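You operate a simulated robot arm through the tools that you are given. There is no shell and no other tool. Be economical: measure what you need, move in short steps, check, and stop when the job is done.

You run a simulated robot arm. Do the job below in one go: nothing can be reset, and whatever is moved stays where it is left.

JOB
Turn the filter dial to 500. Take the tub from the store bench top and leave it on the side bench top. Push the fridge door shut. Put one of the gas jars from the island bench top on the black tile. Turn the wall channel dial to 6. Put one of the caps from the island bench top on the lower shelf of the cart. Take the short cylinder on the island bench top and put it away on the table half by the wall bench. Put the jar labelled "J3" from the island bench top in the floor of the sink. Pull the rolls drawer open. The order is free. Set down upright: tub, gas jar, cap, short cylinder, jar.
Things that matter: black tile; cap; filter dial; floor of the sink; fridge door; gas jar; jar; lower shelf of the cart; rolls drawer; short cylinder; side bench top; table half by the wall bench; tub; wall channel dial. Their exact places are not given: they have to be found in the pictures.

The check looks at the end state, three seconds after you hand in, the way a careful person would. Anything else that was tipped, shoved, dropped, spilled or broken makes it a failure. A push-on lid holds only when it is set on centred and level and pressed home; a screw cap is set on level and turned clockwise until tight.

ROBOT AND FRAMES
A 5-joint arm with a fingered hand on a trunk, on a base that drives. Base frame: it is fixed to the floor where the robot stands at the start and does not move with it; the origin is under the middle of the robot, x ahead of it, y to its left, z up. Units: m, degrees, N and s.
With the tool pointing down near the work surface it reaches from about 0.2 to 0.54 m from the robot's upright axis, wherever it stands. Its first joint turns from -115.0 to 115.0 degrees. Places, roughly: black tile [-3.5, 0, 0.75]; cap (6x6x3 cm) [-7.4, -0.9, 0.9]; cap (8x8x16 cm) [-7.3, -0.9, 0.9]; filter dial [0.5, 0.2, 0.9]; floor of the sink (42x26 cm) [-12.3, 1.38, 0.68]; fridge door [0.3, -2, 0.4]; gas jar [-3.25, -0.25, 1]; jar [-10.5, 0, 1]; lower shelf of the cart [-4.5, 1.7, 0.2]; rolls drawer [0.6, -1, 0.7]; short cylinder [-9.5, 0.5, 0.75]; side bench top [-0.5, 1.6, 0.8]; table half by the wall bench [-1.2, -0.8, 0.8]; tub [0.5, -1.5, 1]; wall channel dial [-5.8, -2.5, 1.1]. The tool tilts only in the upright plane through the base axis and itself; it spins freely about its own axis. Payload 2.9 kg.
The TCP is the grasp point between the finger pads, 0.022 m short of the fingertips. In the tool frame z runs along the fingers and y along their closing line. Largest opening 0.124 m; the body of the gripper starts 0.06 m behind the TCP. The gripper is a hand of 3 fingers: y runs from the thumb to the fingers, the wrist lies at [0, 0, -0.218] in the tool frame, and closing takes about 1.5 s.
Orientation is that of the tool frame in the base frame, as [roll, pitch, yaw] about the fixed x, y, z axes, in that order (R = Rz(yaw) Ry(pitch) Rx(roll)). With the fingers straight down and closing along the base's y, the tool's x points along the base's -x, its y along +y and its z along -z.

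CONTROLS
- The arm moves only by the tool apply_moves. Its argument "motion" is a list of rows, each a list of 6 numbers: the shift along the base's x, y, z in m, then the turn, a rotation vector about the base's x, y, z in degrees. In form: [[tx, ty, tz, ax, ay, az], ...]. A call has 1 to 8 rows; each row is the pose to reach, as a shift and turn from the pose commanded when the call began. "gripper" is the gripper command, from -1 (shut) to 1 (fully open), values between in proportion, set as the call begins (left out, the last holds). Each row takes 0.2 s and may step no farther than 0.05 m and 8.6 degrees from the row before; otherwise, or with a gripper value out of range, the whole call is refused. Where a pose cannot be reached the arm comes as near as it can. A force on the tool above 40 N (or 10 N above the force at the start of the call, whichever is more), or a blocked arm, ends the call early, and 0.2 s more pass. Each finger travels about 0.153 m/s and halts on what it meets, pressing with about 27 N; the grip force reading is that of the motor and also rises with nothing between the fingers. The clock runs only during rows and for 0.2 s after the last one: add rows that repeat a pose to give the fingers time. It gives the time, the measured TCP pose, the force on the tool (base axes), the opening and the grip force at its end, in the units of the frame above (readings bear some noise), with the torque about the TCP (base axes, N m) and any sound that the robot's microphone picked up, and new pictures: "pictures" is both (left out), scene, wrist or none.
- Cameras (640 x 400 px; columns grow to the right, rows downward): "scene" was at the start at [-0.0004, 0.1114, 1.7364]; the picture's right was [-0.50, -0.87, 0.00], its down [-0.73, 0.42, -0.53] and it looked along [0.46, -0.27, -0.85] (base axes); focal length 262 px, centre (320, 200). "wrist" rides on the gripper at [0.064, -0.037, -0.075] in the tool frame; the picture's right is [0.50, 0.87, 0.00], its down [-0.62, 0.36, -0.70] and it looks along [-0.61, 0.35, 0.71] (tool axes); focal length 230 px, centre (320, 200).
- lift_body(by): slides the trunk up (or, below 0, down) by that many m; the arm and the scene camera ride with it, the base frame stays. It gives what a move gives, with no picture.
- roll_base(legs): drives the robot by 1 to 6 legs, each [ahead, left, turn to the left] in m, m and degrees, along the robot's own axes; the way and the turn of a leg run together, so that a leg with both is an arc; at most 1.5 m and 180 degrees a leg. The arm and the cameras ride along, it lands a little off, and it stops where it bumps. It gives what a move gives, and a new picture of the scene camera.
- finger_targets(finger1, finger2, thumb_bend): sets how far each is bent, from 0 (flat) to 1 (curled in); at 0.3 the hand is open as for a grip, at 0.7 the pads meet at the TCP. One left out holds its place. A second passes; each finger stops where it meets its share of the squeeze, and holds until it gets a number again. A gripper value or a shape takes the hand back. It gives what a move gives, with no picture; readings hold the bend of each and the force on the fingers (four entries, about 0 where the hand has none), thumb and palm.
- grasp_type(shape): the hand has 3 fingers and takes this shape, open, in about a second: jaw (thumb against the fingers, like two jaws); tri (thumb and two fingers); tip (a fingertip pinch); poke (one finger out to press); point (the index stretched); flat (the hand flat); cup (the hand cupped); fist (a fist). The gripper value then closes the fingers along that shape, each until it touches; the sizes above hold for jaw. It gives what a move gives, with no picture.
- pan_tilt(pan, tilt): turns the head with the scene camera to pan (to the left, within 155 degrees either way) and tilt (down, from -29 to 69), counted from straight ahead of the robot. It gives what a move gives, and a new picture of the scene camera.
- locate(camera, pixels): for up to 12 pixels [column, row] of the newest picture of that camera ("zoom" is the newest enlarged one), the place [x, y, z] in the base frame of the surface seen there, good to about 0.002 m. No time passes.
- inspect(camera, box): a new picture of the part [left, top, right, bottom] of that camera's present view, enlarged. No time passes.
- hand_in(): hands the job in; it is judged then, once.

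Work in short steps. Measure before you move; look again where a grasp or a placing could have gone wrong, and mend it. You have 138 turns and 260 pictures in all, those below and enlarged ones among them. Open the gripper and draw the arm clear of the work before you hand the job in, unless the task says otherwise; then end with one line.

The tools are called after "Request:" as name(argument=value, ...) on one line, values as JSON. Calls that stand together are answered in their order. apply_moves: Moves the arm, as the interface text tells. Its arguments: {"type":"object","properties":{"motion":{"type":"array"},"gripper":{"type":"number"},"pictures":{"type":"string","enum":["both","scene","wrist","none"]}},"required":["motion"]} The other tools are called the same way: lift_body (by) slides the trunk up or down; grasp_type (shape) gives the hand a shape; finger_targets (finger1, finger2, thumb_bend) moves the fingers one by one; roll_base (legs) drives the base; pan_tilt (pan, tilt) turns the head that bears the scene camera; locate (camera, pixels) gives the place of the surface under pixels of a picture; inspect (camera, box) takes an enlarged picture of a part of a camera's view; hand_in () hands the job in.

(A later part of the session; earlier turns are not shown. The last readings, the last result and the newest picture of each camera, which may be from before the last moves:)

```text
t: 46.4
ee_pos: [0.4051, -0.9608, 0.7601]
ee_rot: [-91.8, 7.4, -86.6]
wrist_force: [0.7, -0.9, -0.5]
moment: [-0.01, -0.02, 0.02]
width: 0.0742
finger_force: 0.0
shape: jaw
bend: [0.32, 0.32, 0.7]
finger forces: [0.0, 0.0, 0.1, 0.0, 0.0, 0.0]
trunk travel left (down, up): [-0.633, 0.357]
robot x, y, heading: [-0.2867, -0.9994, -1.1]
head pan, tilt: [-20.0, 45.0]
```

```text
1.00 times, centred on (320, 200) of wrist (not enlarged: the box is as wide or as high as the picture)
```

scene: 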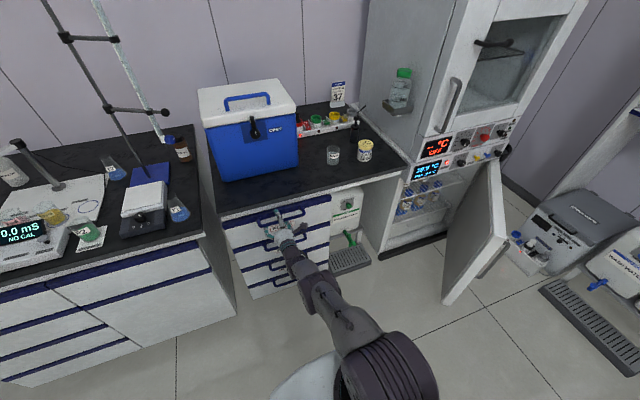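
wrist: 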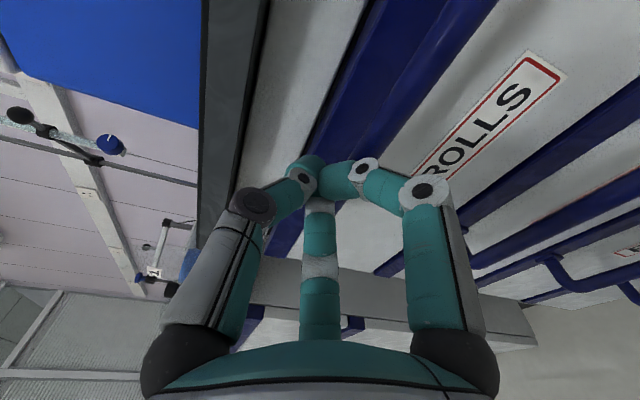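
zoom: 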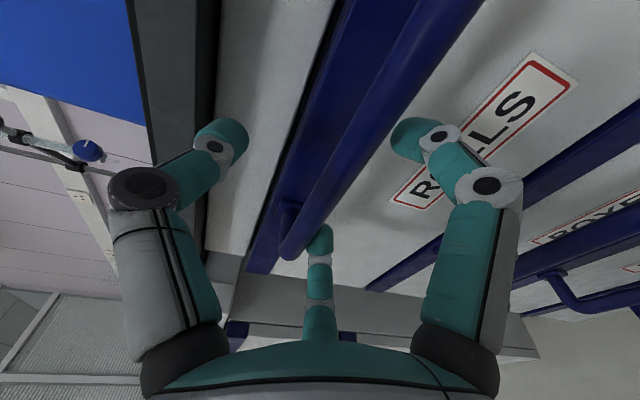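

Now the bar passes right through the TCP (320,200). I close on it and drive back 0.28 m.

Request:
apply_moves(motion=[[0, 0, 0, 0, 0, 0], [0, 0, 0, 0, 0, 0], [0, 0, 0, 0, 0, 0], [0, 0, 0, 0, 0, 0], [0, 0, 0, 0, 0, 0], [0, 0, 0, 0, 0, 0]], gripper=-1, pictures="wrist")

Request:
roll_base(legs=[[-0.27, 0, 0]])

```text
t: 47.8
ee_pos: [0.4044, -0.9594, 0.7594]
ee_rot: [-91.8, 7.5, -86.6]
wrist_force: [-1.2, 8.7, -11.8]
moment: [-0.63, -0.06, 0.05]
width: 0.0045
finger_force: 27.5
shape: jaw
bend: [0.75, 0.82, 0.6]
finger forces: [1.0, 26.1, 0.0, 0.1, 6.8, 0.0]
trunk travel left (down, up): [-0.633, 0.357]
robot x, y, heading: [-0.2852, -0.997, -0.8]
head pan, tilt: [-20.0, 45.0]
```

wrist: 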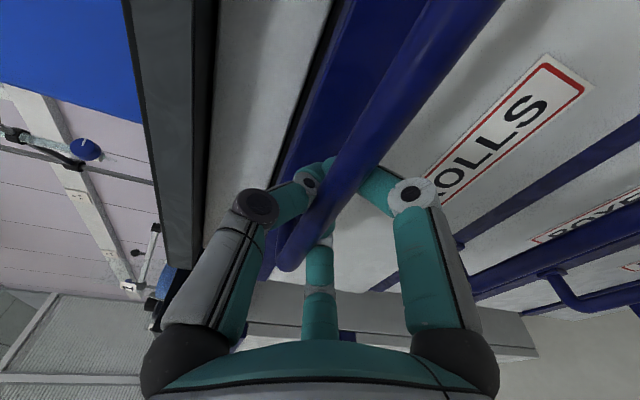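

```text
t: 49.7
ee_pos: [0.1441, -0.956, 0.7581]
ee_rot: [-92.0, 7.7, -86.5]
wrist_force: [0.5, -6.4, -20.9]
moment: [-0.97, -0.05, 0.11]
width: 0.0043
finger_force: 26.6
shape: jaw
bend: [0.75, 0.82, 0.6]
finger forces: [0.1, 36.6, 0.0, 0.1, 12.7, 0.1]
trunk travel left (down, up): [-0.633, 0.357]
robot x, y, heading: [-0.5457, -0.9939, -0.6]
head pan, tilt: [-20.0, 45.0]
```

scene: 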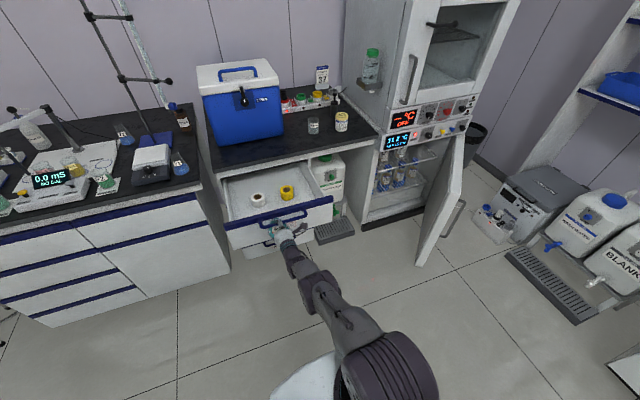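

The drawer is open about 26 cm. I release and back out.

Request:
apply_moves(motion=[[0, 0, 0, 0, 0, 0], [0, 0, 0, 0, 0, 0], [0, 0, 0, 0, 0, 0], [0, 0, 0, 0, 0, 0], [0, 0, 0, 0, 0, 0]], gripper=0.2, pictures="wrist")

Request:
roll_base(legs=[[-0.15, 0, 0]])

```text
t: 50.9
ee_pos: [0.1427, -0.9554, 0.7604]
ee_rot: [-91.8, 7.4, -86.5]
wrist_force: [0.2, 0.1, 0.3]
moment: [-0.01, 0.01, -0.04]
width: 0.0739
finger_force: 0.0
shape: jaw
bend: [0.32, 0.32, 0.7]
finger forces: [0.1, 0.0, 0.1, 0.0, 0.1, 0.1]
trunk travel left (down, up): [-0.633, 0.357]
robot x, y, heading: [-0.5466, -0.998, -0.8]
head pan, tilt: [-20.0, 45.0]
```

wrist: 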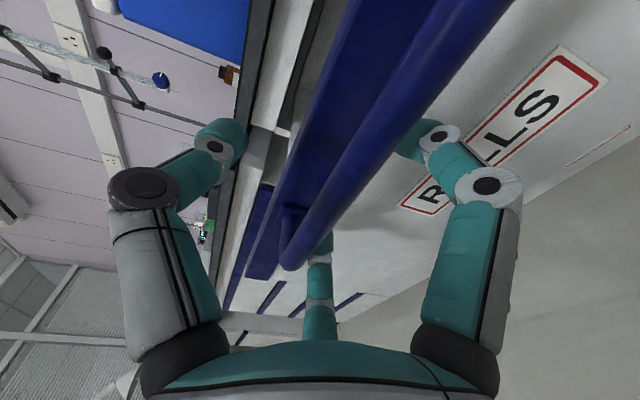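

```text
t: 52.2
ee_pos: [0.0231, -0.9293, 0.7617]
ee_rot: [-91.6, 7.6, -79.8]
wrist_force: [0.4, 0.0, -0.2]
moment: [-0.01, 0.0, 0.01]
width: 0.0741
finger_force: 0.0
shape: jaw
bend: [0.32, 0.32, 0.7]
finger forces: [0.1, 0.0, 0.1, 0.0, 0.0, 0.0]
trunk travel left (down, up): [-0.633, 0.357]
robot x, y, heading: [-0.6575, -1.0495, 6.0]
head pan, tilt: [-20.0, 45.0]
stopped in leg 1: the robot was blocked; the commanded pose is now the measured one
```

scene: 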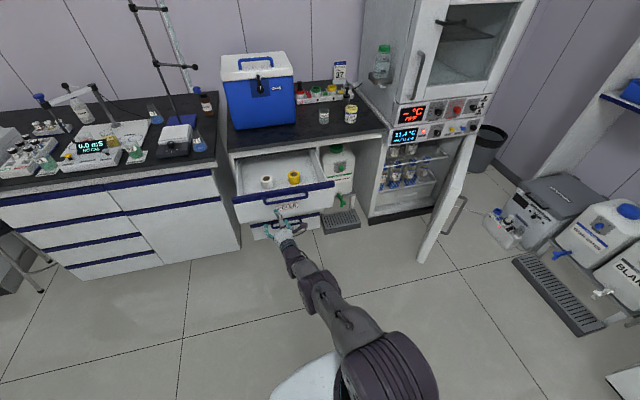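

The base bumped something behind (probably the table leg). I look there.

Request:
pan_tilt(pan=150, tilt=55)

Request:
pan_tilt(pan=-150, tilt=45)

```text
t: 54.8
ee_pos: [0.0248, -0.9293, 0.7611]
ee_rot: [-91.6, 7.5, -79.8]
wrist_force: [-0.7, 0.5, 0.8]
moment: [-0.02, -0.01, -0.01]
width: 0.0744
finger_force: 0.0
shape: jaw
bend: [0.32, 0.32, 0.7]
finger forces: [0.0, 0.1, 0.0, 0.0, 0.0, 0.1]
trunk travel left (down, up): [-0.633, 0.357]
robot x, y, heading: [-0.6556, -1.052, 6.2]
head pan, tilt: [150.0, 55.0]
```

scene: 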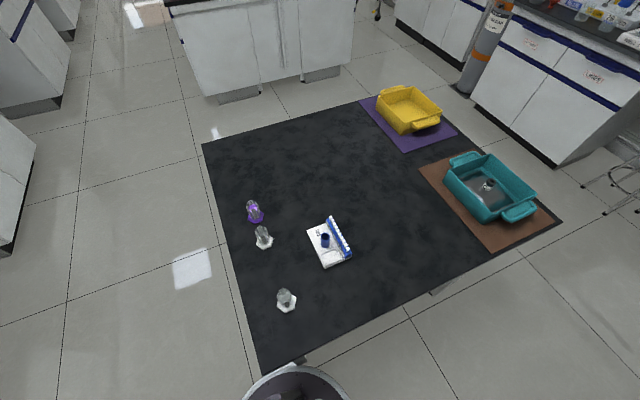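

```text
t: 58.9
ee_pos: [0.0232, -0.9285, 0.7608]
ee_rot: [-91.7, 7.6, -79.8]
wrist_force: [-0.3, 0.4, -0.7]
moment: [0.01, 0.02, 0.01]
width: 0.074
finger_force: 0.1
shape: jaw
bend: [0.32, 0.32, 0.7]
finger forces: [0.0, 0.0, 0.1, 0.0, 0.1, 0.0]
trunk travel left (down, up): [-0.633, 0.357]
robot x, y, heading: [-0.6543, -1.0504, 5.9]
head pan, tilt: [-150.0, 45.0]
```

scene: 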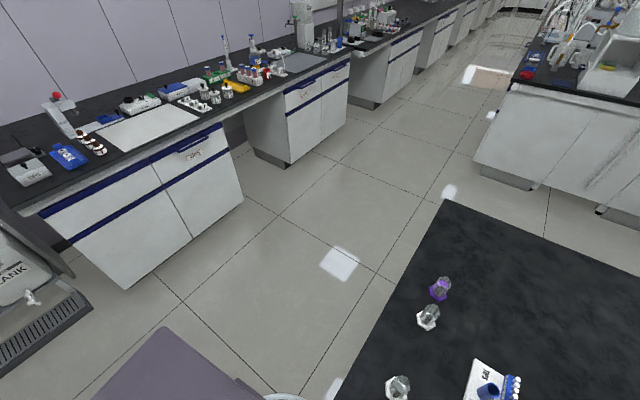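

Table and items are undisturbed. Next the fridge door: hinge about (0.455,−2.165), free edge (0.08,−1.76). I back away to the right so I can push its outer face, and look.

Request:
roll_base(legs=[[0.01, -0.45, -6], [-0.25, -0.05, 0], [0, -0.35, 0]])

Request:
pan_tilt(pan=-15, tilt=45)

Request:
grasp_type(shape="fist")

```text
t: 59.5
ee_pos: [0.0235, -0.9297, 0.7612]
ee_rot: [-91.7, 7.6, -79.9]
wrist_force: [-0.1, -0.4, -0.6]
moment: [-0.02, -0.04, 0.02]
width: 0.0742
finger_force: 0.0
shape: jaw
bend: [0.32, 0.32, 0.7]
finger forces: [0.1, 0.0, 0.0, 0.0, 0.1, 0.0]
trunk travel left (down, up): [-0.633, 0.357]
robot x, y, heading: [-0.6547, -1.0477, 5.9]
head pan, tilt: [-150.0, 45.0]
stopped in leg 1: the robot was blocked; the commanded pose is now the measured one
```

scene: 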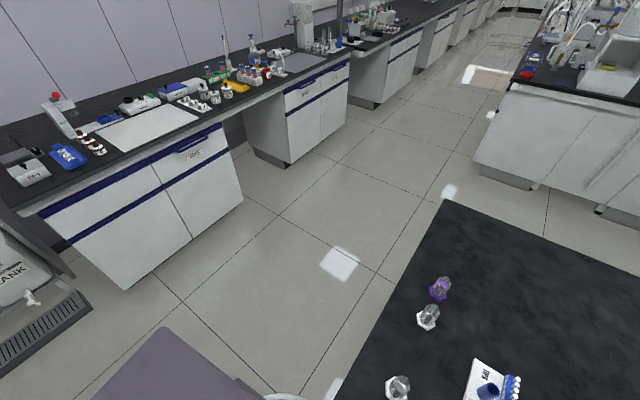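

```text
t: 61.7
ee_pos: [0.0224, -0.93, 0.7614]
ee_rot: [-91.7, 7.5, -79.9]
wrist_force: [-1.1, 0.9, 0.2]
moment: [0.0, 0.0, 0.03]
width: 0.0742
finger_force: 0.1
shape: jaw
bend: [0.32, 0.32, 0.7]
finger forces: [0.1, 0.0, 0.0, 0.0, 0.1, 0.0]
trunk travel left (down, up): [-0.633, 0.357]
robot x, y, heading: [-0.6539, -1.0466, 5.9]
head pan, tilt: [-15.0, 45.0]
```

scene: 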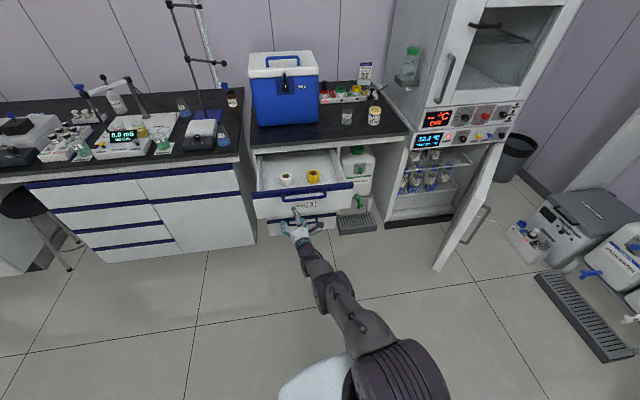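

```text
t: 62.6
ee_pos: [0.0238, -0.9298, 0.7609]
ee_rot: [-91.7, 7.6, -79.9]
wrist_force: [-0.4, -0.3, -0.7]
moment: [-0.03, 0.0, 0.01]
width: 0.0
finger_force: 0.2
shape: fist
bend: [0.95, 0.95, 0.56]
finger forces: [0.0, 0.1, 0.0, 0.0, 0.0, 0.0]
trunk travel left (down, up): [-0.633, 0.357]
robot x, y, heading: [-0.6526, -1.0476, 6.0]
head pan, tilt: [-15.0, 45.0]
```

Touching the table corner still blocks it; I go ahead a little first (the fist leaves room to the drawer).

Request:
roll_base(legs=[[0.05, -0.02, 0], [0, -0.45, -6]])

```text
t: 65.8
ee_pos: [0.1045, -1.466, 0.7606]
ee_rot: [-91.8, 7.6, -86.7]
wrist_force: [-0.2, -0.1, 0.0]
moment: [0.02, 0.03, 0.0]
width: 0.0
finger_force: 0.1
shape: fist
bend: [1.0, 1.0, 0.57]
finger forces: [0.1, 0.0, 0.0, 0.0, 0.0, 0.1]
trunk travel left (down, up): [-0.633, 0.357]
robot x, y, heading: [-0.5881, -1.5038, -1.0]
head pan, tilt: [-15.0, 45.0]
```

scene: 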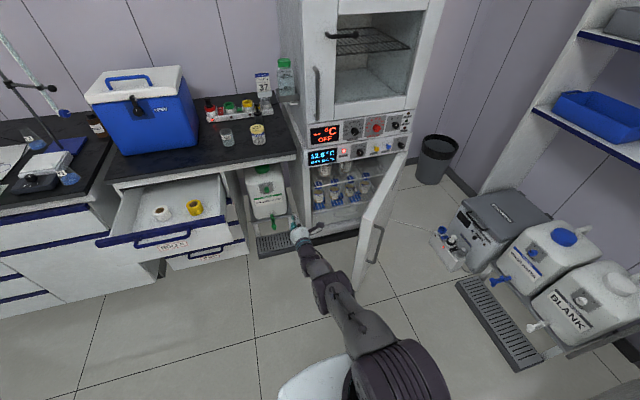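

Request:
locate(camera="scene", pixels=[[363, 270], [375, 190], [404, 157], [380, 240], [372, 262], [385, 210], [310, 190], [362, 225], [445, 260], [500, 330], [470, 285], [318, 236]])

Request:
lift_body(by=-0.2)

```text
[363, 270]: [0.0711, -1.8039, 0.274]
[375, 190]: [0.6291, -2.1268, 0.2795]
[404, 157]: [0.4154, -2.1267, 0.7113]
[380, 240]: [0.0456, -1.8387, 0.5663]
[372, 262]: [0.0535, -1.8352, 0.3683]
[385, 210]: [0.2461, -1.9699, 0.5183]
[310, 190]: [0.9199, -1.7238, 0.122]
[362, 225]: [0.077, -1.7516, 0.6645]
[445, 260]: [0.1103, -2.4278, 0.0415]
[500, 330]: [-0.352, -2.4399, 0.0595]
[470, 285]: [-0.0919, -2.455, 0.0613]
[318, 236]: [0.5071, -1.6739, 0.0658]
```

```text
t: 68.0
ee_pos: [0.1046, -1.4661, 0.5627]
ee_rot: [-91.7, 7.5, -86.6]
wrist_force: [0.1, -0.3, -0.5]
moment: [-0.02, -0.03, -0.01]
width: 0.0
finger_force: 0.1
shape: fist
bend: [1.0, 1.0, 0.57]
finger forces: [0.0, 0.0, 0.1, 0.1, 0.1, 0.1]
trunk travel left (down, up): [-0.433, 0.557]
robot x, y, heading: [-0.5796, -1.5029, -0.9]
head pan, tilt: [-15.0, 45.0]
```

I back up, shift right to y≈−1.93 for the hand, then push ahead in +x on the outer door face.

Request:
roll_base(legs=[[-0.25, 0, 1], [0, -0.46, 0], [0.45, 0, 0]])

```text
t: 74.5
ee_pos: [0.307, -1.924, 0.5613]
ee_rot: [-91.7, 7.7, -86.3]
wrist_force: [0.9, 1.2, -0.9]
moment: [0.0, -0.04, 0.01]
width: 0.0
finger_force: 0.0
shape: fist
bend: [1.0, 1.0, 0.58]
finger forces: [0.0, 0.0, 0.1, 0.0, 0.0, 0.1]
trunk travel left (down, up): [-0.433, 0.557]
robot x, y, heading: [-0.3833, -1.9674, -0.3]
head pan, tilt: [-15.0, 45.0]
```

scene: 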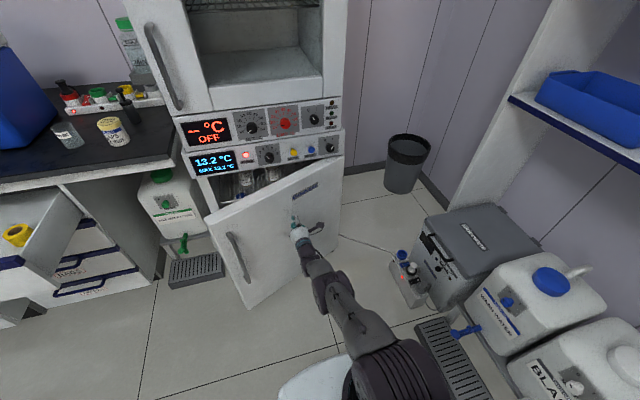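

The door is swinging shut. I push on.

Request:
roll_base(legs=[[0.16, 0, 0]])

```text
t: 75.9
ee_pos: [0.4432, -1.926, 0.5602]
ee_rot: [-91.7, 7.6, -86.2]
wrist_force: [-16.2, 0.0, -0.5]
moment: [-0.01, -0.15, -0.03]
width: 0.0001
finger_force: 0.1
shape: fist
bend: [1.0, 1.0, 0.8]
finger forces: [0.0, 0.1, 0.1, 0.0, 16.5, 0.1]
trunk travel left (down, up): [-0.433, 0.557]
robot x, y, heading: [-0.2413, -1.9685, -0.5]
head pan, tilt: [-15.0, 45.0]
stopped in leg 1: the force on the tool passed its limit at 101 N (the readings are from after the stop); the commanded pose is now the measured one
```

scene: 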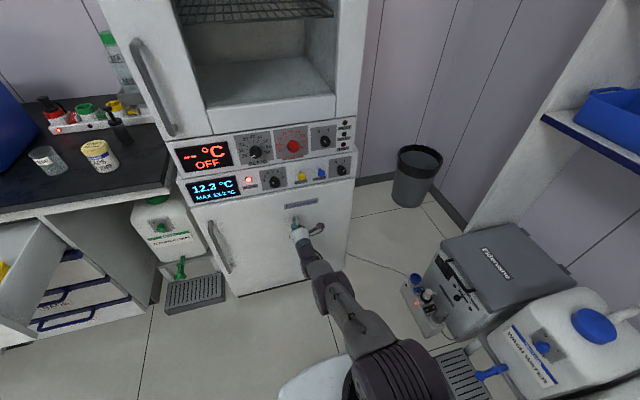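

The door is home against the cabinet. I back off, raise the trunk and check it.

Request:
roll_base(legs=[[-0.4, 0, 0]])

Request:
lift_body(by=0.417)

Request:
grasp_type(shape="jaw")

Request:
apply_moves(motion=[[-0.03, 0, 0.0, 0, 8.2, 0], [-0.06, 0, 0.0, 0, 16.4, 0], [-0.09, 0, 0.02, 0, 24.6, 0], [-0.12, 0, 0.04, 0, 32.8, 0], [-0.15, 0, 0.06, 0, 41, 0], [-0.18, 0, 0.08, 0, 49, 0], [-0.21, 0, 0.08, 0, 57, 0], [-0.24, 0, 0.08, 0, 65, 0]], pictures="none")

```text
t: 78.4
ee_pos: [0.0468, -1.928, 0.559]
ee_rot: [-91.7, 7.5, -86.9]
wrist_force: [1.3, -0.5, -0.1]
moment: [-0.04, -0.03, 0.01]
width: 0.0001
finger_force: 0.0
shape: fist
bend: [1.0, 1.0, 0.58]
finger forces: [0.0, 0.0, 0.1, 0.1, 0.0, 0.0]
trunk travel left (down, up): [-0.433, 0.557]
robot x, y, heading: [-0.6406, -1.9662, -1.3]
head pan, tilt: [-15.0, 45.0]
```

scene: 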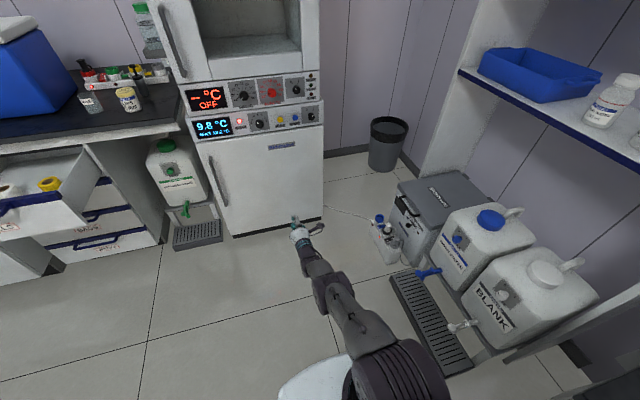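

```text
refused: 0.417 is not a number from -0.4 to 0.4
```

```text
t: 79.3
ee_pos: [0.0463, -1.9258, 0.5607]
ee_rot: [-91.5, 7.7, -86.9]
wrist_force: [0.4, 0.9, -0.3]
moment: [0.02, -0.01, 0.01]
width: 0.1238
finger_force: 0.1
shape: jaw
bend: [0.3, 0.3, 0.3]
finger forces: [0.0, 0.0, 0.1, 0.0, 0.0, 0.0]
trunk travel left (down, up): [-0.433, 0.557]
robot x, y, heading: [-0.6413, -1.9624, -1.2]
head pan, tilt: [-15.0, 45.0]
```

```text
t: 81.1
ee_pos: [-0.197, -1.9184, 0.6407]
ee_rot: [-157.2, 5.4, -95.7]
wrist_force: [0.5, 0.0, 0.1]
moment: [-0.02, 0.04, -0.03]
width: 0.1238
finger_force: 0.1
shape: jaw
bend: [0.3, 0.3, 0.3]
finger forces: [0.0, 0.1, 0.1, 0.0, 0.1, 0.0]
out of reach, approached as far as the arm can: row 8
trunk travel left (down, up): [-0.433, 0.557]
robot x, y, heading: [-0.6411, -1.964, -1.0]
head pan, tilt: [-15.0, 45.0]
```

The door stays shut. I raise the trunk, level the hand pointing down.

Request:
lift_body(by=0.4)

Request:
apply_moves(motion=[[0.0, 0, 0.0, 0, 8, 0], [0.0, 0, 0.02, 0, 16, 0], [0.0, 0, 0.04, 0, 23, 0], [0.0, 0, 0.06, 0, 23, 0]], pictures="none")

Request:
roll_base(legs=[[0, 0.43, 1], [0.45, 0, 0]])

```text
t: 84.9
ee_pos: [-0.1966, -1.919, 1.0413]
ee_rot: [-157.0, 5.4, -95.8]
wrist_force: [0.4, -0.4, 0.7]
moment: [-0.01, 0.03, 0.02]
width: 0.124
finger_force: 0.0
shape: jaw
bend: [0.3, 0.3, 0.3]
finger forces: [0.1, 0.0, 0.0, 0.0, 0.1, 0.0]
trunk travel left (down, up): [-0.833, 0.157]
robot x, y, heading: [-0.6391, -1.9599, -1.1]
head pan, tilt: [-15.0, 45.0]
```

```text
t: 85.9
ee_pos: [-0.1972, -1.9197, 1.101]
ee_rot: [-179.3, 0.2, -97.5]
wrist_force: [0.1, 0.5, 0.0]
moment: [-0.02, 0.01, -0.02]
width: 0.124
finger_force: 0.0
shape: jaw
bend: [0.3, 0.3, 0.3]
finger forces: [0.0, 0.0, 0.0, 0.0, 0.0, 0.0]
out of reach, approached as far as the arm can: row 1, 2
trunk travel left (down, up): [-0.833, 0.157]
robot x, y, heading: [-0.6429, -1.9598, -1.2]
head pan, tilt: [-15.0, 45.0]
```

```text
t: 90.9
ee_pos: [0.2597, -1.4683, 1.1003]
ee_rot: [-179.2, 0.1, -96.0]
wrist_force: [-0.1, -0.3, 0.2]
moment: [0.0, 0.03, 0.0]
width: 0.1235
finger_force: 0.1
shape: jaw
bend: [0.3, 0.3, 0.3]
finger forces: [0.0, 0.0, 0.0, 0.1, 0.0, 0.1]
trunk travel left (down, up): [-0.833, 0.157]
robot x, y, heading: [-0.1843, -1.5236, -0.0]
head pan, tilt: [-15.0, 45.0]
```

scene: 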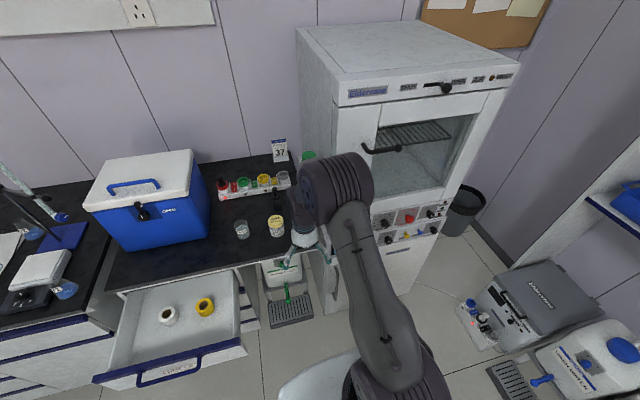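

Tub visible at (276,225). I measure it and the distance to its neighbours.

Request:
inspect(camera="scene", box=[220, 180, 320, 260])

Request:
locate(camera="scene", pixels=[[276, 219], [269, 220], [283, 220], [276, 216], [276, 223], [277, 236], [242, 226], [278, 200], [290, 245], [270, 240]])

```text
5.00 times, centred on (270, 220) of scene
```

zoom: 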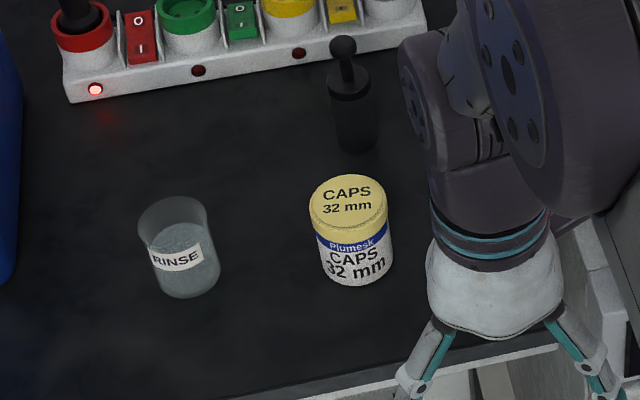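

```text
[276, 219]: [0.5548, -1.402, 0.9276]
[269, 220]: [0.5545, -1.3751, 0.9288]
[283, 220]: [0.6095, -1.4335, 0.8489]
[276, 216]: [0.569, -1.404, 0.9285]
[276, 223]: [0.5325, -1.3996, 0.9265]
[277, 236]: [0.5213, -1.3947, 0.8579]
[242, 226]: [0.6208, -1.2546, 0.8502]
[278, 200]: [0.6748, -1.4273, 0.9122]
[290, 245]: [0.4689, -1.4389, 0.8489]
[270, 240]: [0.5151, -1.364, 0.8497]
```

Tub centre ≈(0.552,−1.400), z 0.849–0.928. I drive ahead 0.23 m and look from the wrist.

Request:
roll_base(legs=[[0.23, 0, 0]])

Request:
apply_moves(motion=[[0.02, 0.03, -0.02, 0, 0, 0], [0.045, 0.06, -0.04, 0, 0, 0], [0.05, 0.068, -0.08, 0, 0, 0], [0.05, 0.068, -0.1, 0, 0, 0], [0.05, 0.068, -0.1, 0, 0, 0]], pictures="wrist")

```text
t: 92.6
ee_pos: [0.4874, -1.4698, 1.1002]
ee_rot: [-179.2, 0.2, -96.4]
wrist_force: [0.8, -0.1, -1.0]
moment: [0.04, -0.01, -0.02]
width: 0.124
finger_force: 0.0
shape: jaw
bend: [0.3, 0.3, 0.3]
finger forces: [0.0, 0.0, 0.1, 0.0, 0.0, 0.1]
trunk travel left (down, up): [-0.833, 0.157]
robot x, y, heading: [0.044, -1.5198, -0.1]
head pan, tilt: [-15.0, 45.0]
```

scene: 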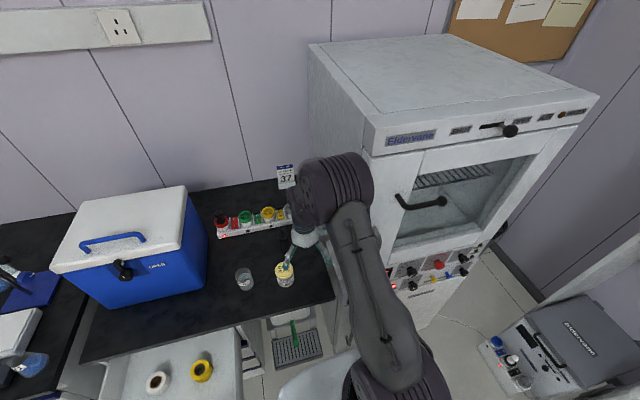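

```text
t: 93.8
ee_pos: [0.5387, -1.4017, 0.9998]
ee_rot: [-179.3, 0.3, -96.4]
wrist_force: [-0.5, 0.4, -0.3]
moment: [-0.01, 0.02, 0.02]
width: 0.1238
finger_force: 0.1
shape: jaw
bend: [0.3, 0.3, 0.3]
finger forces: [0.0, 0.0, 0.0, 0.0, 0.1, 0.0]
trunk travel left (down, up): [-0.833, 0.157]
robot x, y, heading: [0.0446, -1.5256, 0.1]
head pan, tilt: [-15.0, 45.0]
```

wrist: 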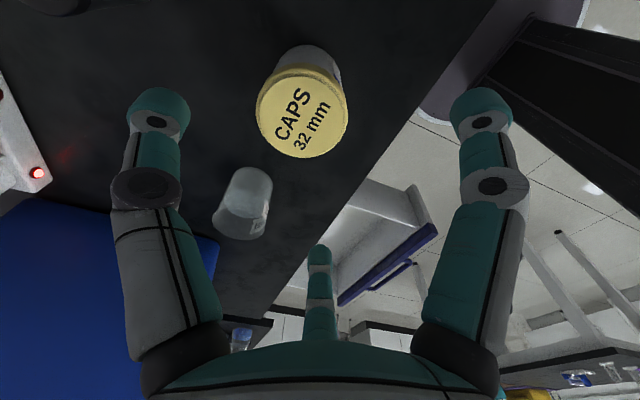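

Lid centre computed at about (0.553,−1.403). I align and descend to z≈0.888, then close.

Request:
apply_moves(motion=[[0.014, -0.001, -0.02, 0, 0, 0], [0.014, -0.001, -0.05, 0, 0, 0], [0.014, -0.001, -0.08, 0, 0, 0], [0.014, -0.001, -0.1, 0, 0, 0], [0.014, -0.001, -0.112, 0, 0, 0]], gripper=0.5, pictures="none")

Request:
apply_moves(motion=[[0, 0, 0, 0, 0, 0], [0, 0, 0, 0, 0, 0], [0, 0, 0, 0, 0, 0], [0, 0, 0, 0, 0, 0], [0, 0, 0, 0, 0, 0]], gripper=-1)

```text
t: 95.0
ee_pos: [0.5527, -1.4018, 0.8891]
ee_rot: [-179.3, 0.4, -96.4]
wrist_force: [0.1, 0.4, 0.2]
moment: [0.01, -0.02, -0.04]
width: 0.0933
finger_force: 0.0
shape: jaw
bend: [0.26, 0.26, 0.55]
finger forces: [0.1, 0.0, 0.0, 0.0, 0.0, 0.0]
trunk travel left (down, up): [-0.833, 0.157]
robot x, y, heading: [0.0424, -1.5194, 0.0]
head pan, tilt: [-15.0, 45.0]
```

```text
t: 96.2
ee_pos: [0.5532, -1.4015, 0.889]
ee_rot: [-179.4, 0.3, -96.4]
wrist_force: [0.5, -1.0, -0.7]
moment: [-0.02, 0.01, -0.01]
width: 0.0545
finger_force: 27.0
shape: jaw
bend: [0.77, 0.38, 0.7]
finger forces: [24.1, 24.6, 0.0, 0.0, 24.6, 0.1]
trunk travel left (down, up): [-0.833, 0.157]
robot x, y, heading: [0.0471, -1.521, 0.2]
head pan, tilt: [-15.0, 45.0]
```

scene: 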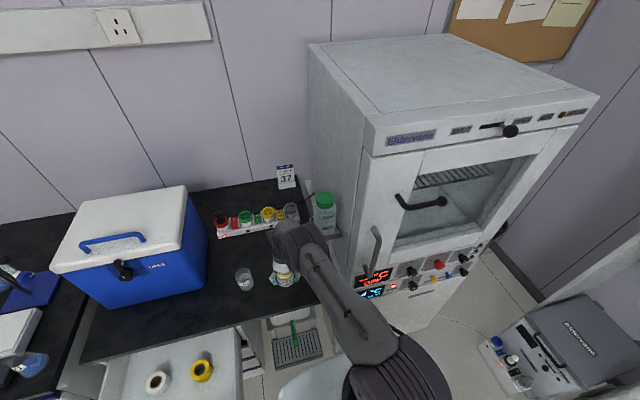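
wrist: 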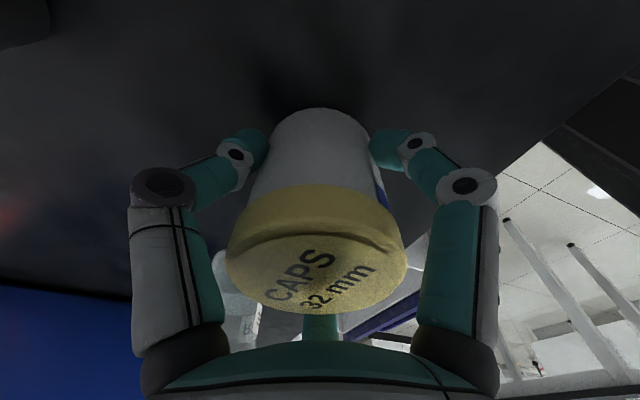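

Tub held by all three fingers. Lift, back out, and drive left past the drawer toward the side bench, then look.

Request:
apply_moves(motion=[[0, 0, 0.03, 0, 0, 0], [0, 0, 0.07, 0, 0, 0], [0, 0, 0.11, 0, 0, 0], [0, 0, 0.15, 0, 0, 0], [-0.04, 0, 0.17, 0, 0, 0], [-0.08, -0.02, 0.18, 0, 0, 0], [-0.11, -0.04, 0.18, 0, 0, 0]], pictures="wrist")

Request:
roll_base(legs=[[-0.44, 0, 0], [0, 1.0, 0], [0, 1.1, 0], [0, 0, 90]])

Request:
pan_tilt(pan=0, tilt=45)

```text
t: 97.8
ee_pos: [0.4397, -1.4438, 1.0693]
ee_rot: [-179.2, 0.2, -96.3]
wrist_force: [0.2, 0.7, -1.4]
moment: [0.01, -0.04, -0.01]
width: 0.0546
finger_force: 27.0
shape: jaw
bend: [0.77, 0.37, 0.7]
finger forces: [23.9, 25.1, 0.0, 0.0, 25.0, 0.0]
trunk travel left (down, up): [-0.833, 0.157]
robot x, y, heading: [0.0417, -1.5275, -0.0]
head pan, tilt: [-15.0, 45.0]
```

wrist: 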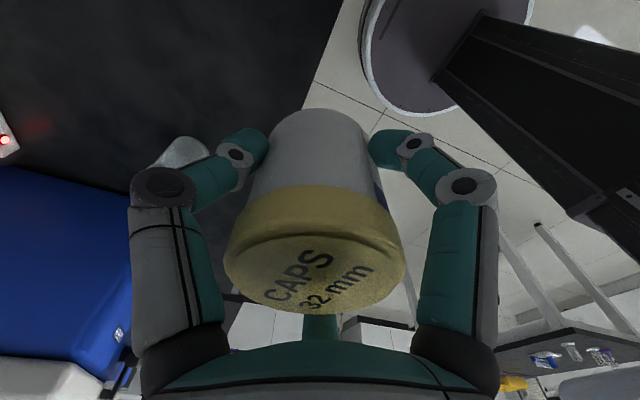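

```text
t: 114.3
ee_pos: [-0.4389, 0.9598, 1.0698]
ee_rot: [-179.4, 0.3, -5.4]
wrist_force: [0.2, 0.6, -0.7]
moment: [-0.01, 0.0, 0.02]
width: 0.0547
finger_force: 27.1
shape: jaw
bend: [0.77, 0.38, 0.7]
finger forces: [23.8, 24.9, 0.1, 0.1, 25.0, 0.1]
trunk travel left (down, up): [-0.833, 0.157]
robot x, y, heading: [-0.3519, 0.5677, 91.1]
head pan, tilt: [-15.0, 45.0]
```

scene: 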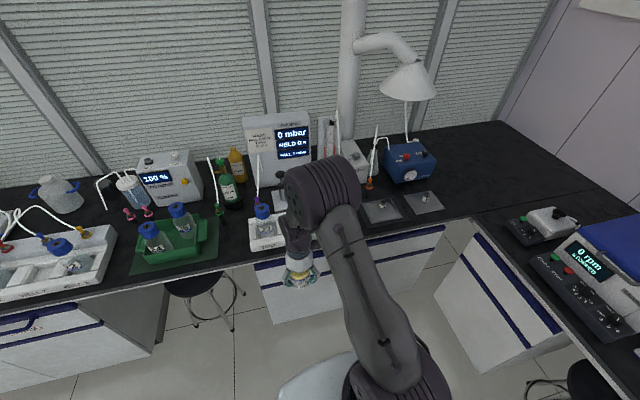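

```text
t: 115.1
ee_pos: [-0.4398, 0.96, 1.0694]
ee_rot: [-179.3, 0.3, -5.2]
wrist_force: [-0.2, -0.7, -0.9]
moment: [-0.01, 0.03, -0.03]
width: 0.0544
finger_force: 27.3
shape: jaw
bend: [0.77, 0.38, 0.7]
finger forces: [23.7, 25.0, 0.1, 0.0, 24.9, 0.0]
trunk travel left (down, up): [-0.833, 0.157]
robot x, y, heading: [-0.3522, 0.5691, 91.2]
head pan, tilt: [0.0, 45.0]
```

scene: 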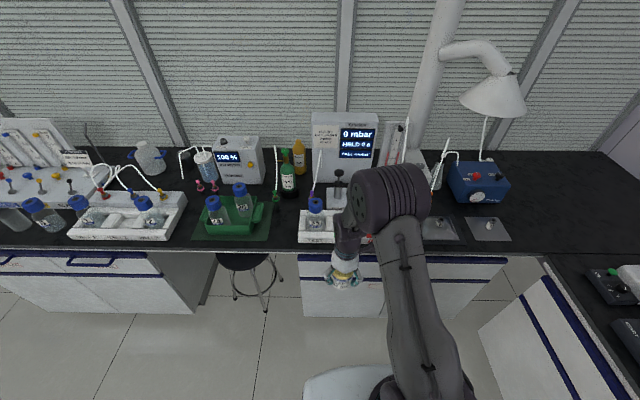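

I look for a free spot on the side bench: candidates near (285,225) and (545,215).

Request:
locate(camera="scene", pixels=[[285, 225], [270, 230], [300, 230], [285, 195], [285, 248], [540, 225], [505, 225], [560, 200], [540, 250], [515, 185], [198, 230], [187, 225]])

```text
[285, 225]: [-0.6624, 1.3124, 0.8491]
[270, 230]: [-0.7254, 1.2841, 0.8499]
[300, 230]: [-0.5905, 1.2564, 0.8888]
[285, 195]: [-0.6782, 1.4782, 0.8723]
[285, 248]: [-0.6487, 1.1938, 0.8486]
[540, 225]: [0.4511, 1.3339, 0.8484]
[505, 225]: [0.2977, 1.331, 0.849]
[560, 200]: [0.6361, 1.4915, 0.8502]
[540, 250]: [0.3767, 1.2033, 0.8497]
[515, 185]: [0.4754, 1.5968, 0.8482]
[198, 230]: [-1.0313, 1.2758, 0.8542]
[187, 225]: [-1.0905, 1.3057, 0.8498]
```

I'll set the tub in the gap at (−0.66,1.30). Drive left 0.2 and ahead 0.23.

Request:
roll_base(legs=[[0, 0.2, -1], [0.23, 0, 0]])

Request:
apply_moves(motion=[[0, 0.03, 0, 0, 0, 0], [-0.01, 0.06, 0, 0, 0, 0], [-0.02, 0.09, 0, 0, 0, 0], [-0.02, 0.1, -0.03, 0, 0, 0], [-0.02, 0.1, -0.06, 0, 0, 0]])

```text
t: 118.1
ee_pos: [-0.6441, 1.1883, 1.0702]
ee_rot: [-179.2, 0.3, -5.8]
wrist_force: [0.1, -0.5, -0.9]
moment: [0.04, 0.0, -0.02]
width: 0.0544
finger_force: 26.8
shape: jaw
bend: [0.77, 0.37, 0.7]
finger forces: [23.8, 24.9, 0.0, 0.1, 24.8, 0.1]
trunk travel left (down, up): [-0.833, 0.157]
robot x, y, heading: [-0.5631, 0.7966, 90.5]
head pan, tilt: [0.0, 45.0]
```

scene: 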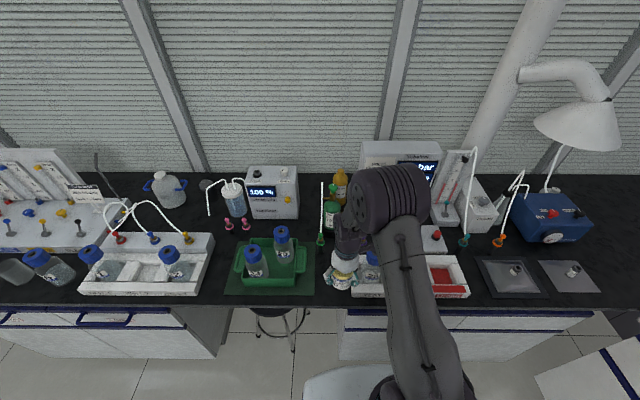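

```text
t: 119.3
ee_pos: [-0.6629, 1.2883, 1.0091]
ee_rot: [-179.4, 0.2, -5.9]
wrist_force: [-0.6, 0.3, -0.8]
moment: [-0.02, 0.02, -0.01]
width: 0.0547
finger_force: 26.7
shape: jaw
bend: [0.77, 0.37, 0.7]
finger forces: [23.6, 25.4, 0.1, 0.1, 25.3, 0.0]
trunk travel left (down, up): [-0.833, 0.157]
robot x, y, heading: [-0.5602, 0.7929, 90.5]
head pan, tilt: [0.0, 45.0]
```

scene: 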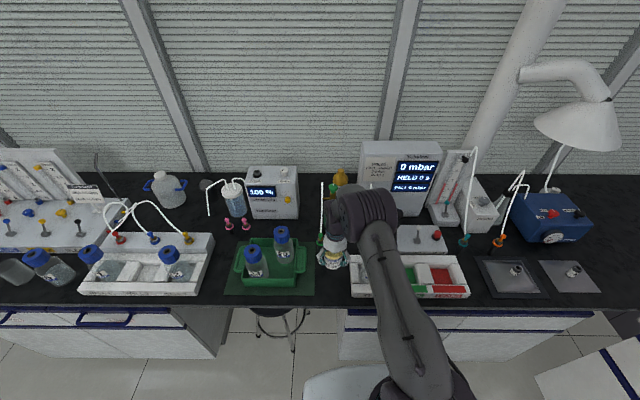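
wrist: 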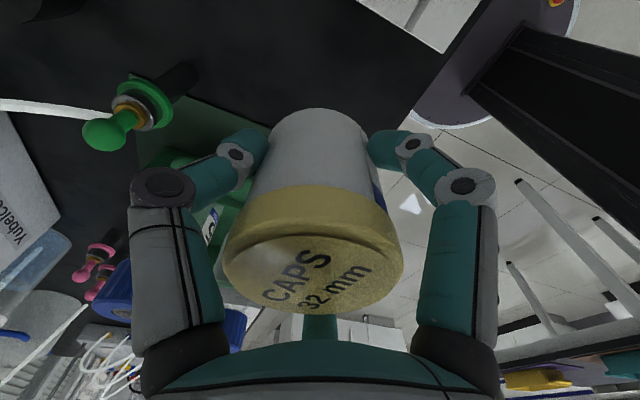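

A green-ended tube stands near the spot. I check clearances.

Request:
inspect(camera="scene", box=[270, 170, 400, 310])

Request:
locate(camera="scene", pixels=[[320, 240], [321, 232], [321, 215], [315, 270], [315, 290], [351, 268], [351, 290], [332, 285], [332, 205], [345, 270]])

```text
2.86 times, centred on (335, 240) of scene
```

zoom: 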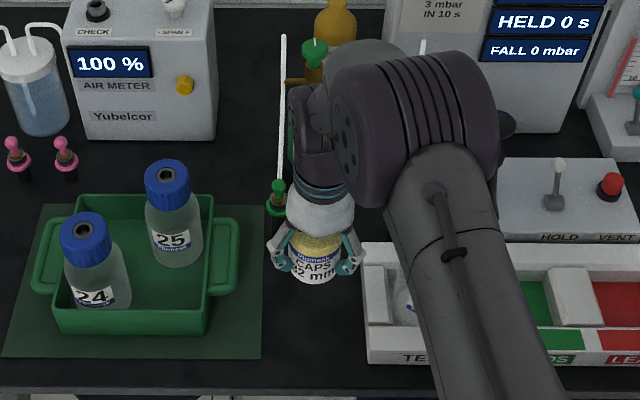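

```text
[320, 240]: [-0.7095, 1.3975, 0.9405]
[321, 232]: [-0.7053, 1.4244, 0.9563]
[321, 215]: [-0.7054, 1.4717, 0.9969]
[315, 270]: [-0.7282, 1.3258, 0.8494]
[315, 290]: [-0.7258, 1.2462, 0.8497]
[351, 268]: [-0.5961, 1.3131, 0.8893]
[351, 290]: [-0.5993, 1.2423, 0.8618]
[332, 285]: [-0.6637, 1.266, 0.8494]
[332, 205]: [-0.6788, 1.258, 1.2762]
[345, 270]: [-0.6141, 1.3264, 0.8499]
```

I shift to y≈1.262 and lower to z≈0.891.

Request:
apply_moves(motion=[[0, -0.013, -0.02, 0, 0, 0], [0, -0.026, -0.05, 0, 0, 0], [0, -0.026, -0.08, 0, 0, 0], [0, -0.026, -0.1, 0, 0, 0], [0, -0.026, -0.11, 0, 0, 0], [0, -0.026, -0.119, 0, 0, 0], [0, -0.026, -0.119, 0, 0, 0]], pictures="none")

Request:
apply_moves(motion=[[0, 0, 0, 0, 0, 0], [0, 0, 0, 0, 0, 0], [0, 0, 0.0, 0, 0, 0], [0, 0, 0.03, 0, 0, 0], [0, 0, 0.07, 0, 0, 0], [0, 0, 0.11, 0, 0, 0], [0, 0, 0.15, 0, 0, 0], [0, -0.04, 0.18, 0, 0, 0]], gripper=0.3)

```text
t: 120.9
ee_pos: [-0.6644, 1.2617, 0.8907]
ee_rot: [-179.4, 0.4, -5.9]
wrist_force: [-0.1, 0.8, -0.9]
moment: [0.02, 0.0, 0.04]
width: 0.0545
finger_force: 27.0
shape: jaw
bend: [0.77, 0.37, 0.7]
finger forces: [23.7, 25.6, 0.1, 0.0, 25.4, 0.1]
trunk travel left (down, up): [-0.833, 0.157]
robot x, y, heading: [-0.5571, 0.7967, 90.6]
head pan, tilt: [0.0, 45.0]
```

```text
t: 122.7
ee_pos: [-0.6584, 1.2182, 1.0727]
ee_rot: [-179.2, 0.3, -5.8]
wrist_force: [-0.1, -1.2, 0.9]
moment: [0.0, -0.04, 0.01]
width: 0.0802
finger_force: 0.0
shape: jaw
bend: [0.31, 0.31, 0.7]
finger forces: [0.0, 0.1, 0.0, 0.0, 0.0, 0.1]
trunk travel left (down, up): [-0.833, 0.157]
robot x, y, heading: [-0.5629, 0.7932, 90.4]
head pan, tilt: [0.0, 45.0]
```

scene: 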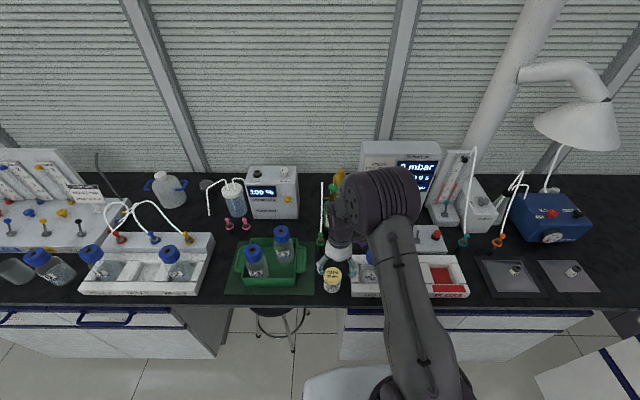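
wrist: 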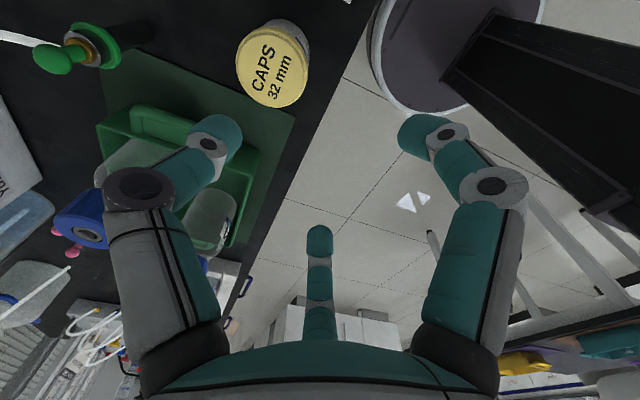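

Tub is upright in place. Now I back away and turn to face −x to survey the island.

Request:
roll_base(legs=[[-0.35, 0, 0], [0, 0, 90]])

Request:
pan_tilt(pan=0, tilt=25)

Request:
locate(camera="scene", pixels=[[100, 200], [200, 200], [320, 220], [420, 200], [520, 220], [320, 300], [150, 300], [480, 300]])

```text
t: 128.6
ee_pos: [-0.9884, 0.3801, 1.0714]
ee_rot: [-179.4, 0.3, 81.3]
wrist_force: [-0.3, 0.7, 0.3]
moment: [0.03, -0.02, -0.01]
width: 0.0802
finger_force: 0.1
shape: jaw
bend: [0.31, 0.31, 0.7]
finger forces: [0.1, 0.1, 0.0, 0.2, 0.0, 0.0]
trunk travel left (down, up): [-0.833, 0.157]
robot x, y, heading: [-0.5591, 0.4559, 177.8]
head pan, tilt: [0.0, 45.0]
```

scene: 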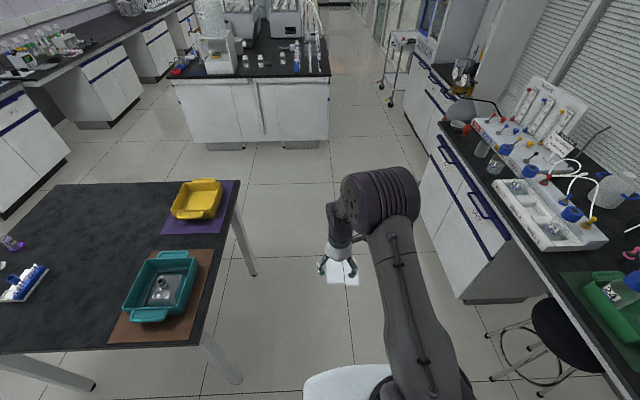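

```text
t: 129.4
ee_pos: [-0.9881, 0.3791, 1.0702]
ee_rot: [-179.3, 0.3, 81.2]
wrist_force: [0.1, 0.0, -0.5]
moment: [0.0, 0.0, -0.03]
width: 0.0804
finger_force: 0.1
shape: jaw
bend: [0.31, 0.31, 0.7]
finger forces: [0.1, 0.1, 0.0, 0.0, 0.1, 0.1]
trunk travel left (down, up): [-0.833, 0.157]
robot x, y, heading: [-0.5581, 0.4586, 177.6]
head pan, tilt: [0.0, 25.0]
```

scene: 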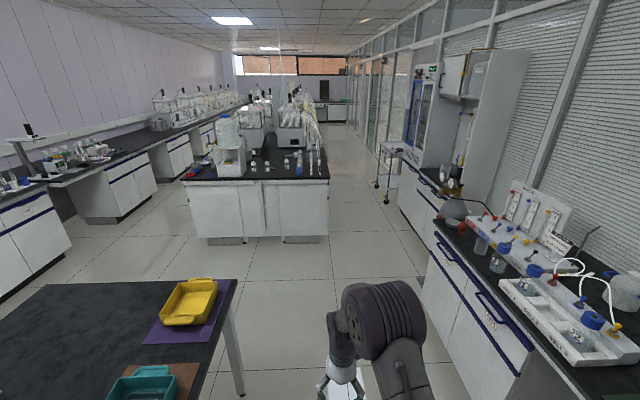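

```text
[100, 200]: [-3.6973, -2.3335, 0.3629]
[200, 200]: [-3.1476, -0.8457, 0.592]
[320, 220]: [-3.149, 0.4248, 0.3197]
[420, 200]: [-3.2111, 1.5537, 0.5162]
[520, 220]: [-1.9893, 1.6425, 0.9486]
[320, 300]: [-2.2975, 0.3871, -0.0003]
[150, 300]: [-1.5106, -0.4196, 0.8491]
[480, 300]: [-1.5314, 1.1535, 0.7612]
```

Island end face is at x≈−3.15, y −1.05…0.45. I drive ahead 1.5 m, then left 0.5 to face the island end.

Request:
roll_base(legs=[[0, 0, 2.3], [1.5, 0, 0], [0.1, 0.5, 0]])

Request:
pan_tilt(pan=0, tilt=45)

```text
t: 139.9
ee_pos: [-2.5601, -0.1987, 1.0719]
ee_rot: [-179.3, 0.3, 86.7]
wrist_force: [0.3, 0.6, -0.2]
moment: [-0.02, 0.03, 0.01]
width: 0.0802
finger_force: 0.0
shape: jaw
bend: [0.31, 0.31, 0.7]
finger forces: [0.1, 0.0, 0.1, 0.0, 0.0, 0.0]
trunk travel left (down, up): [-0.833, 0.157]
robot x, y, heading: [-2.1405, -0.082, -176.7]
head pan, tilt: [0.0, 25.0]
```

scene: 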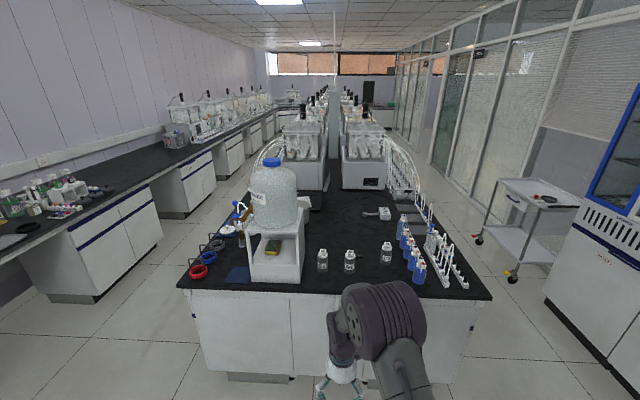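

```text
t: 140.7
ee_pos: [-2.5612, -0.1984, 1.0714]
ee_rot: [-179.3, 0.4, 86.7]
wrist_force: [0.4, 0.4, 0.1]
moment: [0.02, -0.03, 0.01]
width: 0.0804
finger_force: 0.1
shape: jaw
bend: [0.31, 0.31, 0.7]
finger forces: [0.0, 0.0, 0.0, 0.1, 0.0, 0.0]
trunk travel left (down, up): [-0.833, 0.157]
robot x, y, heading: [-2.1372, -0.0809, -176.8]
head pan, tilt: [0.0, 45.0]
```

scene: 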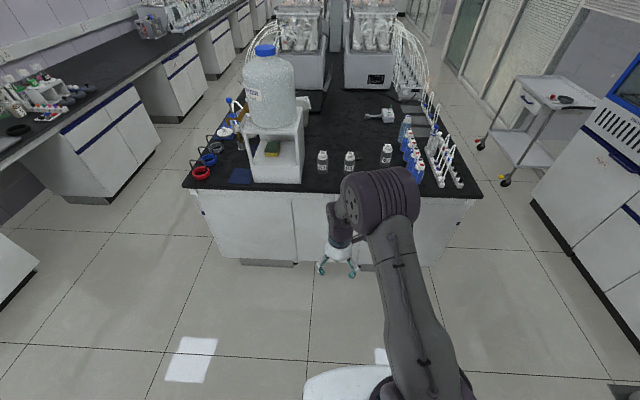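

Gas jars probably at (322,162), (350,162), (387,155). I enlarge the island end to find jars and the black tile.

Request:
inspect(camera="scene", box=[300, 70, 480, 200])

Request:
inspect(camera="scene", box=[180, 70, 320, 200])

```text
3.08 times, centred on (390, 135) of scene
```

zoom: 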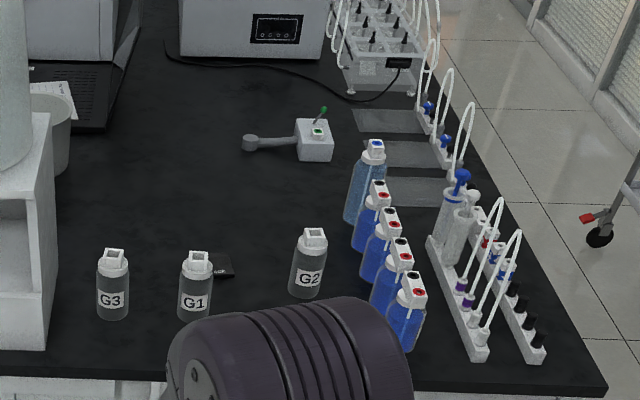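

```text
3.08 times, centred on (250, 135) of scene
```

zoom: 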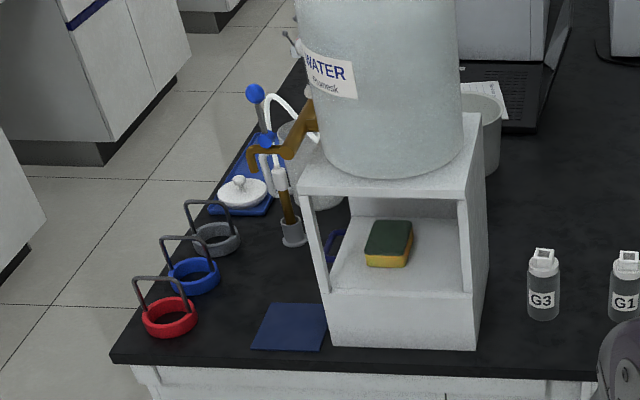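

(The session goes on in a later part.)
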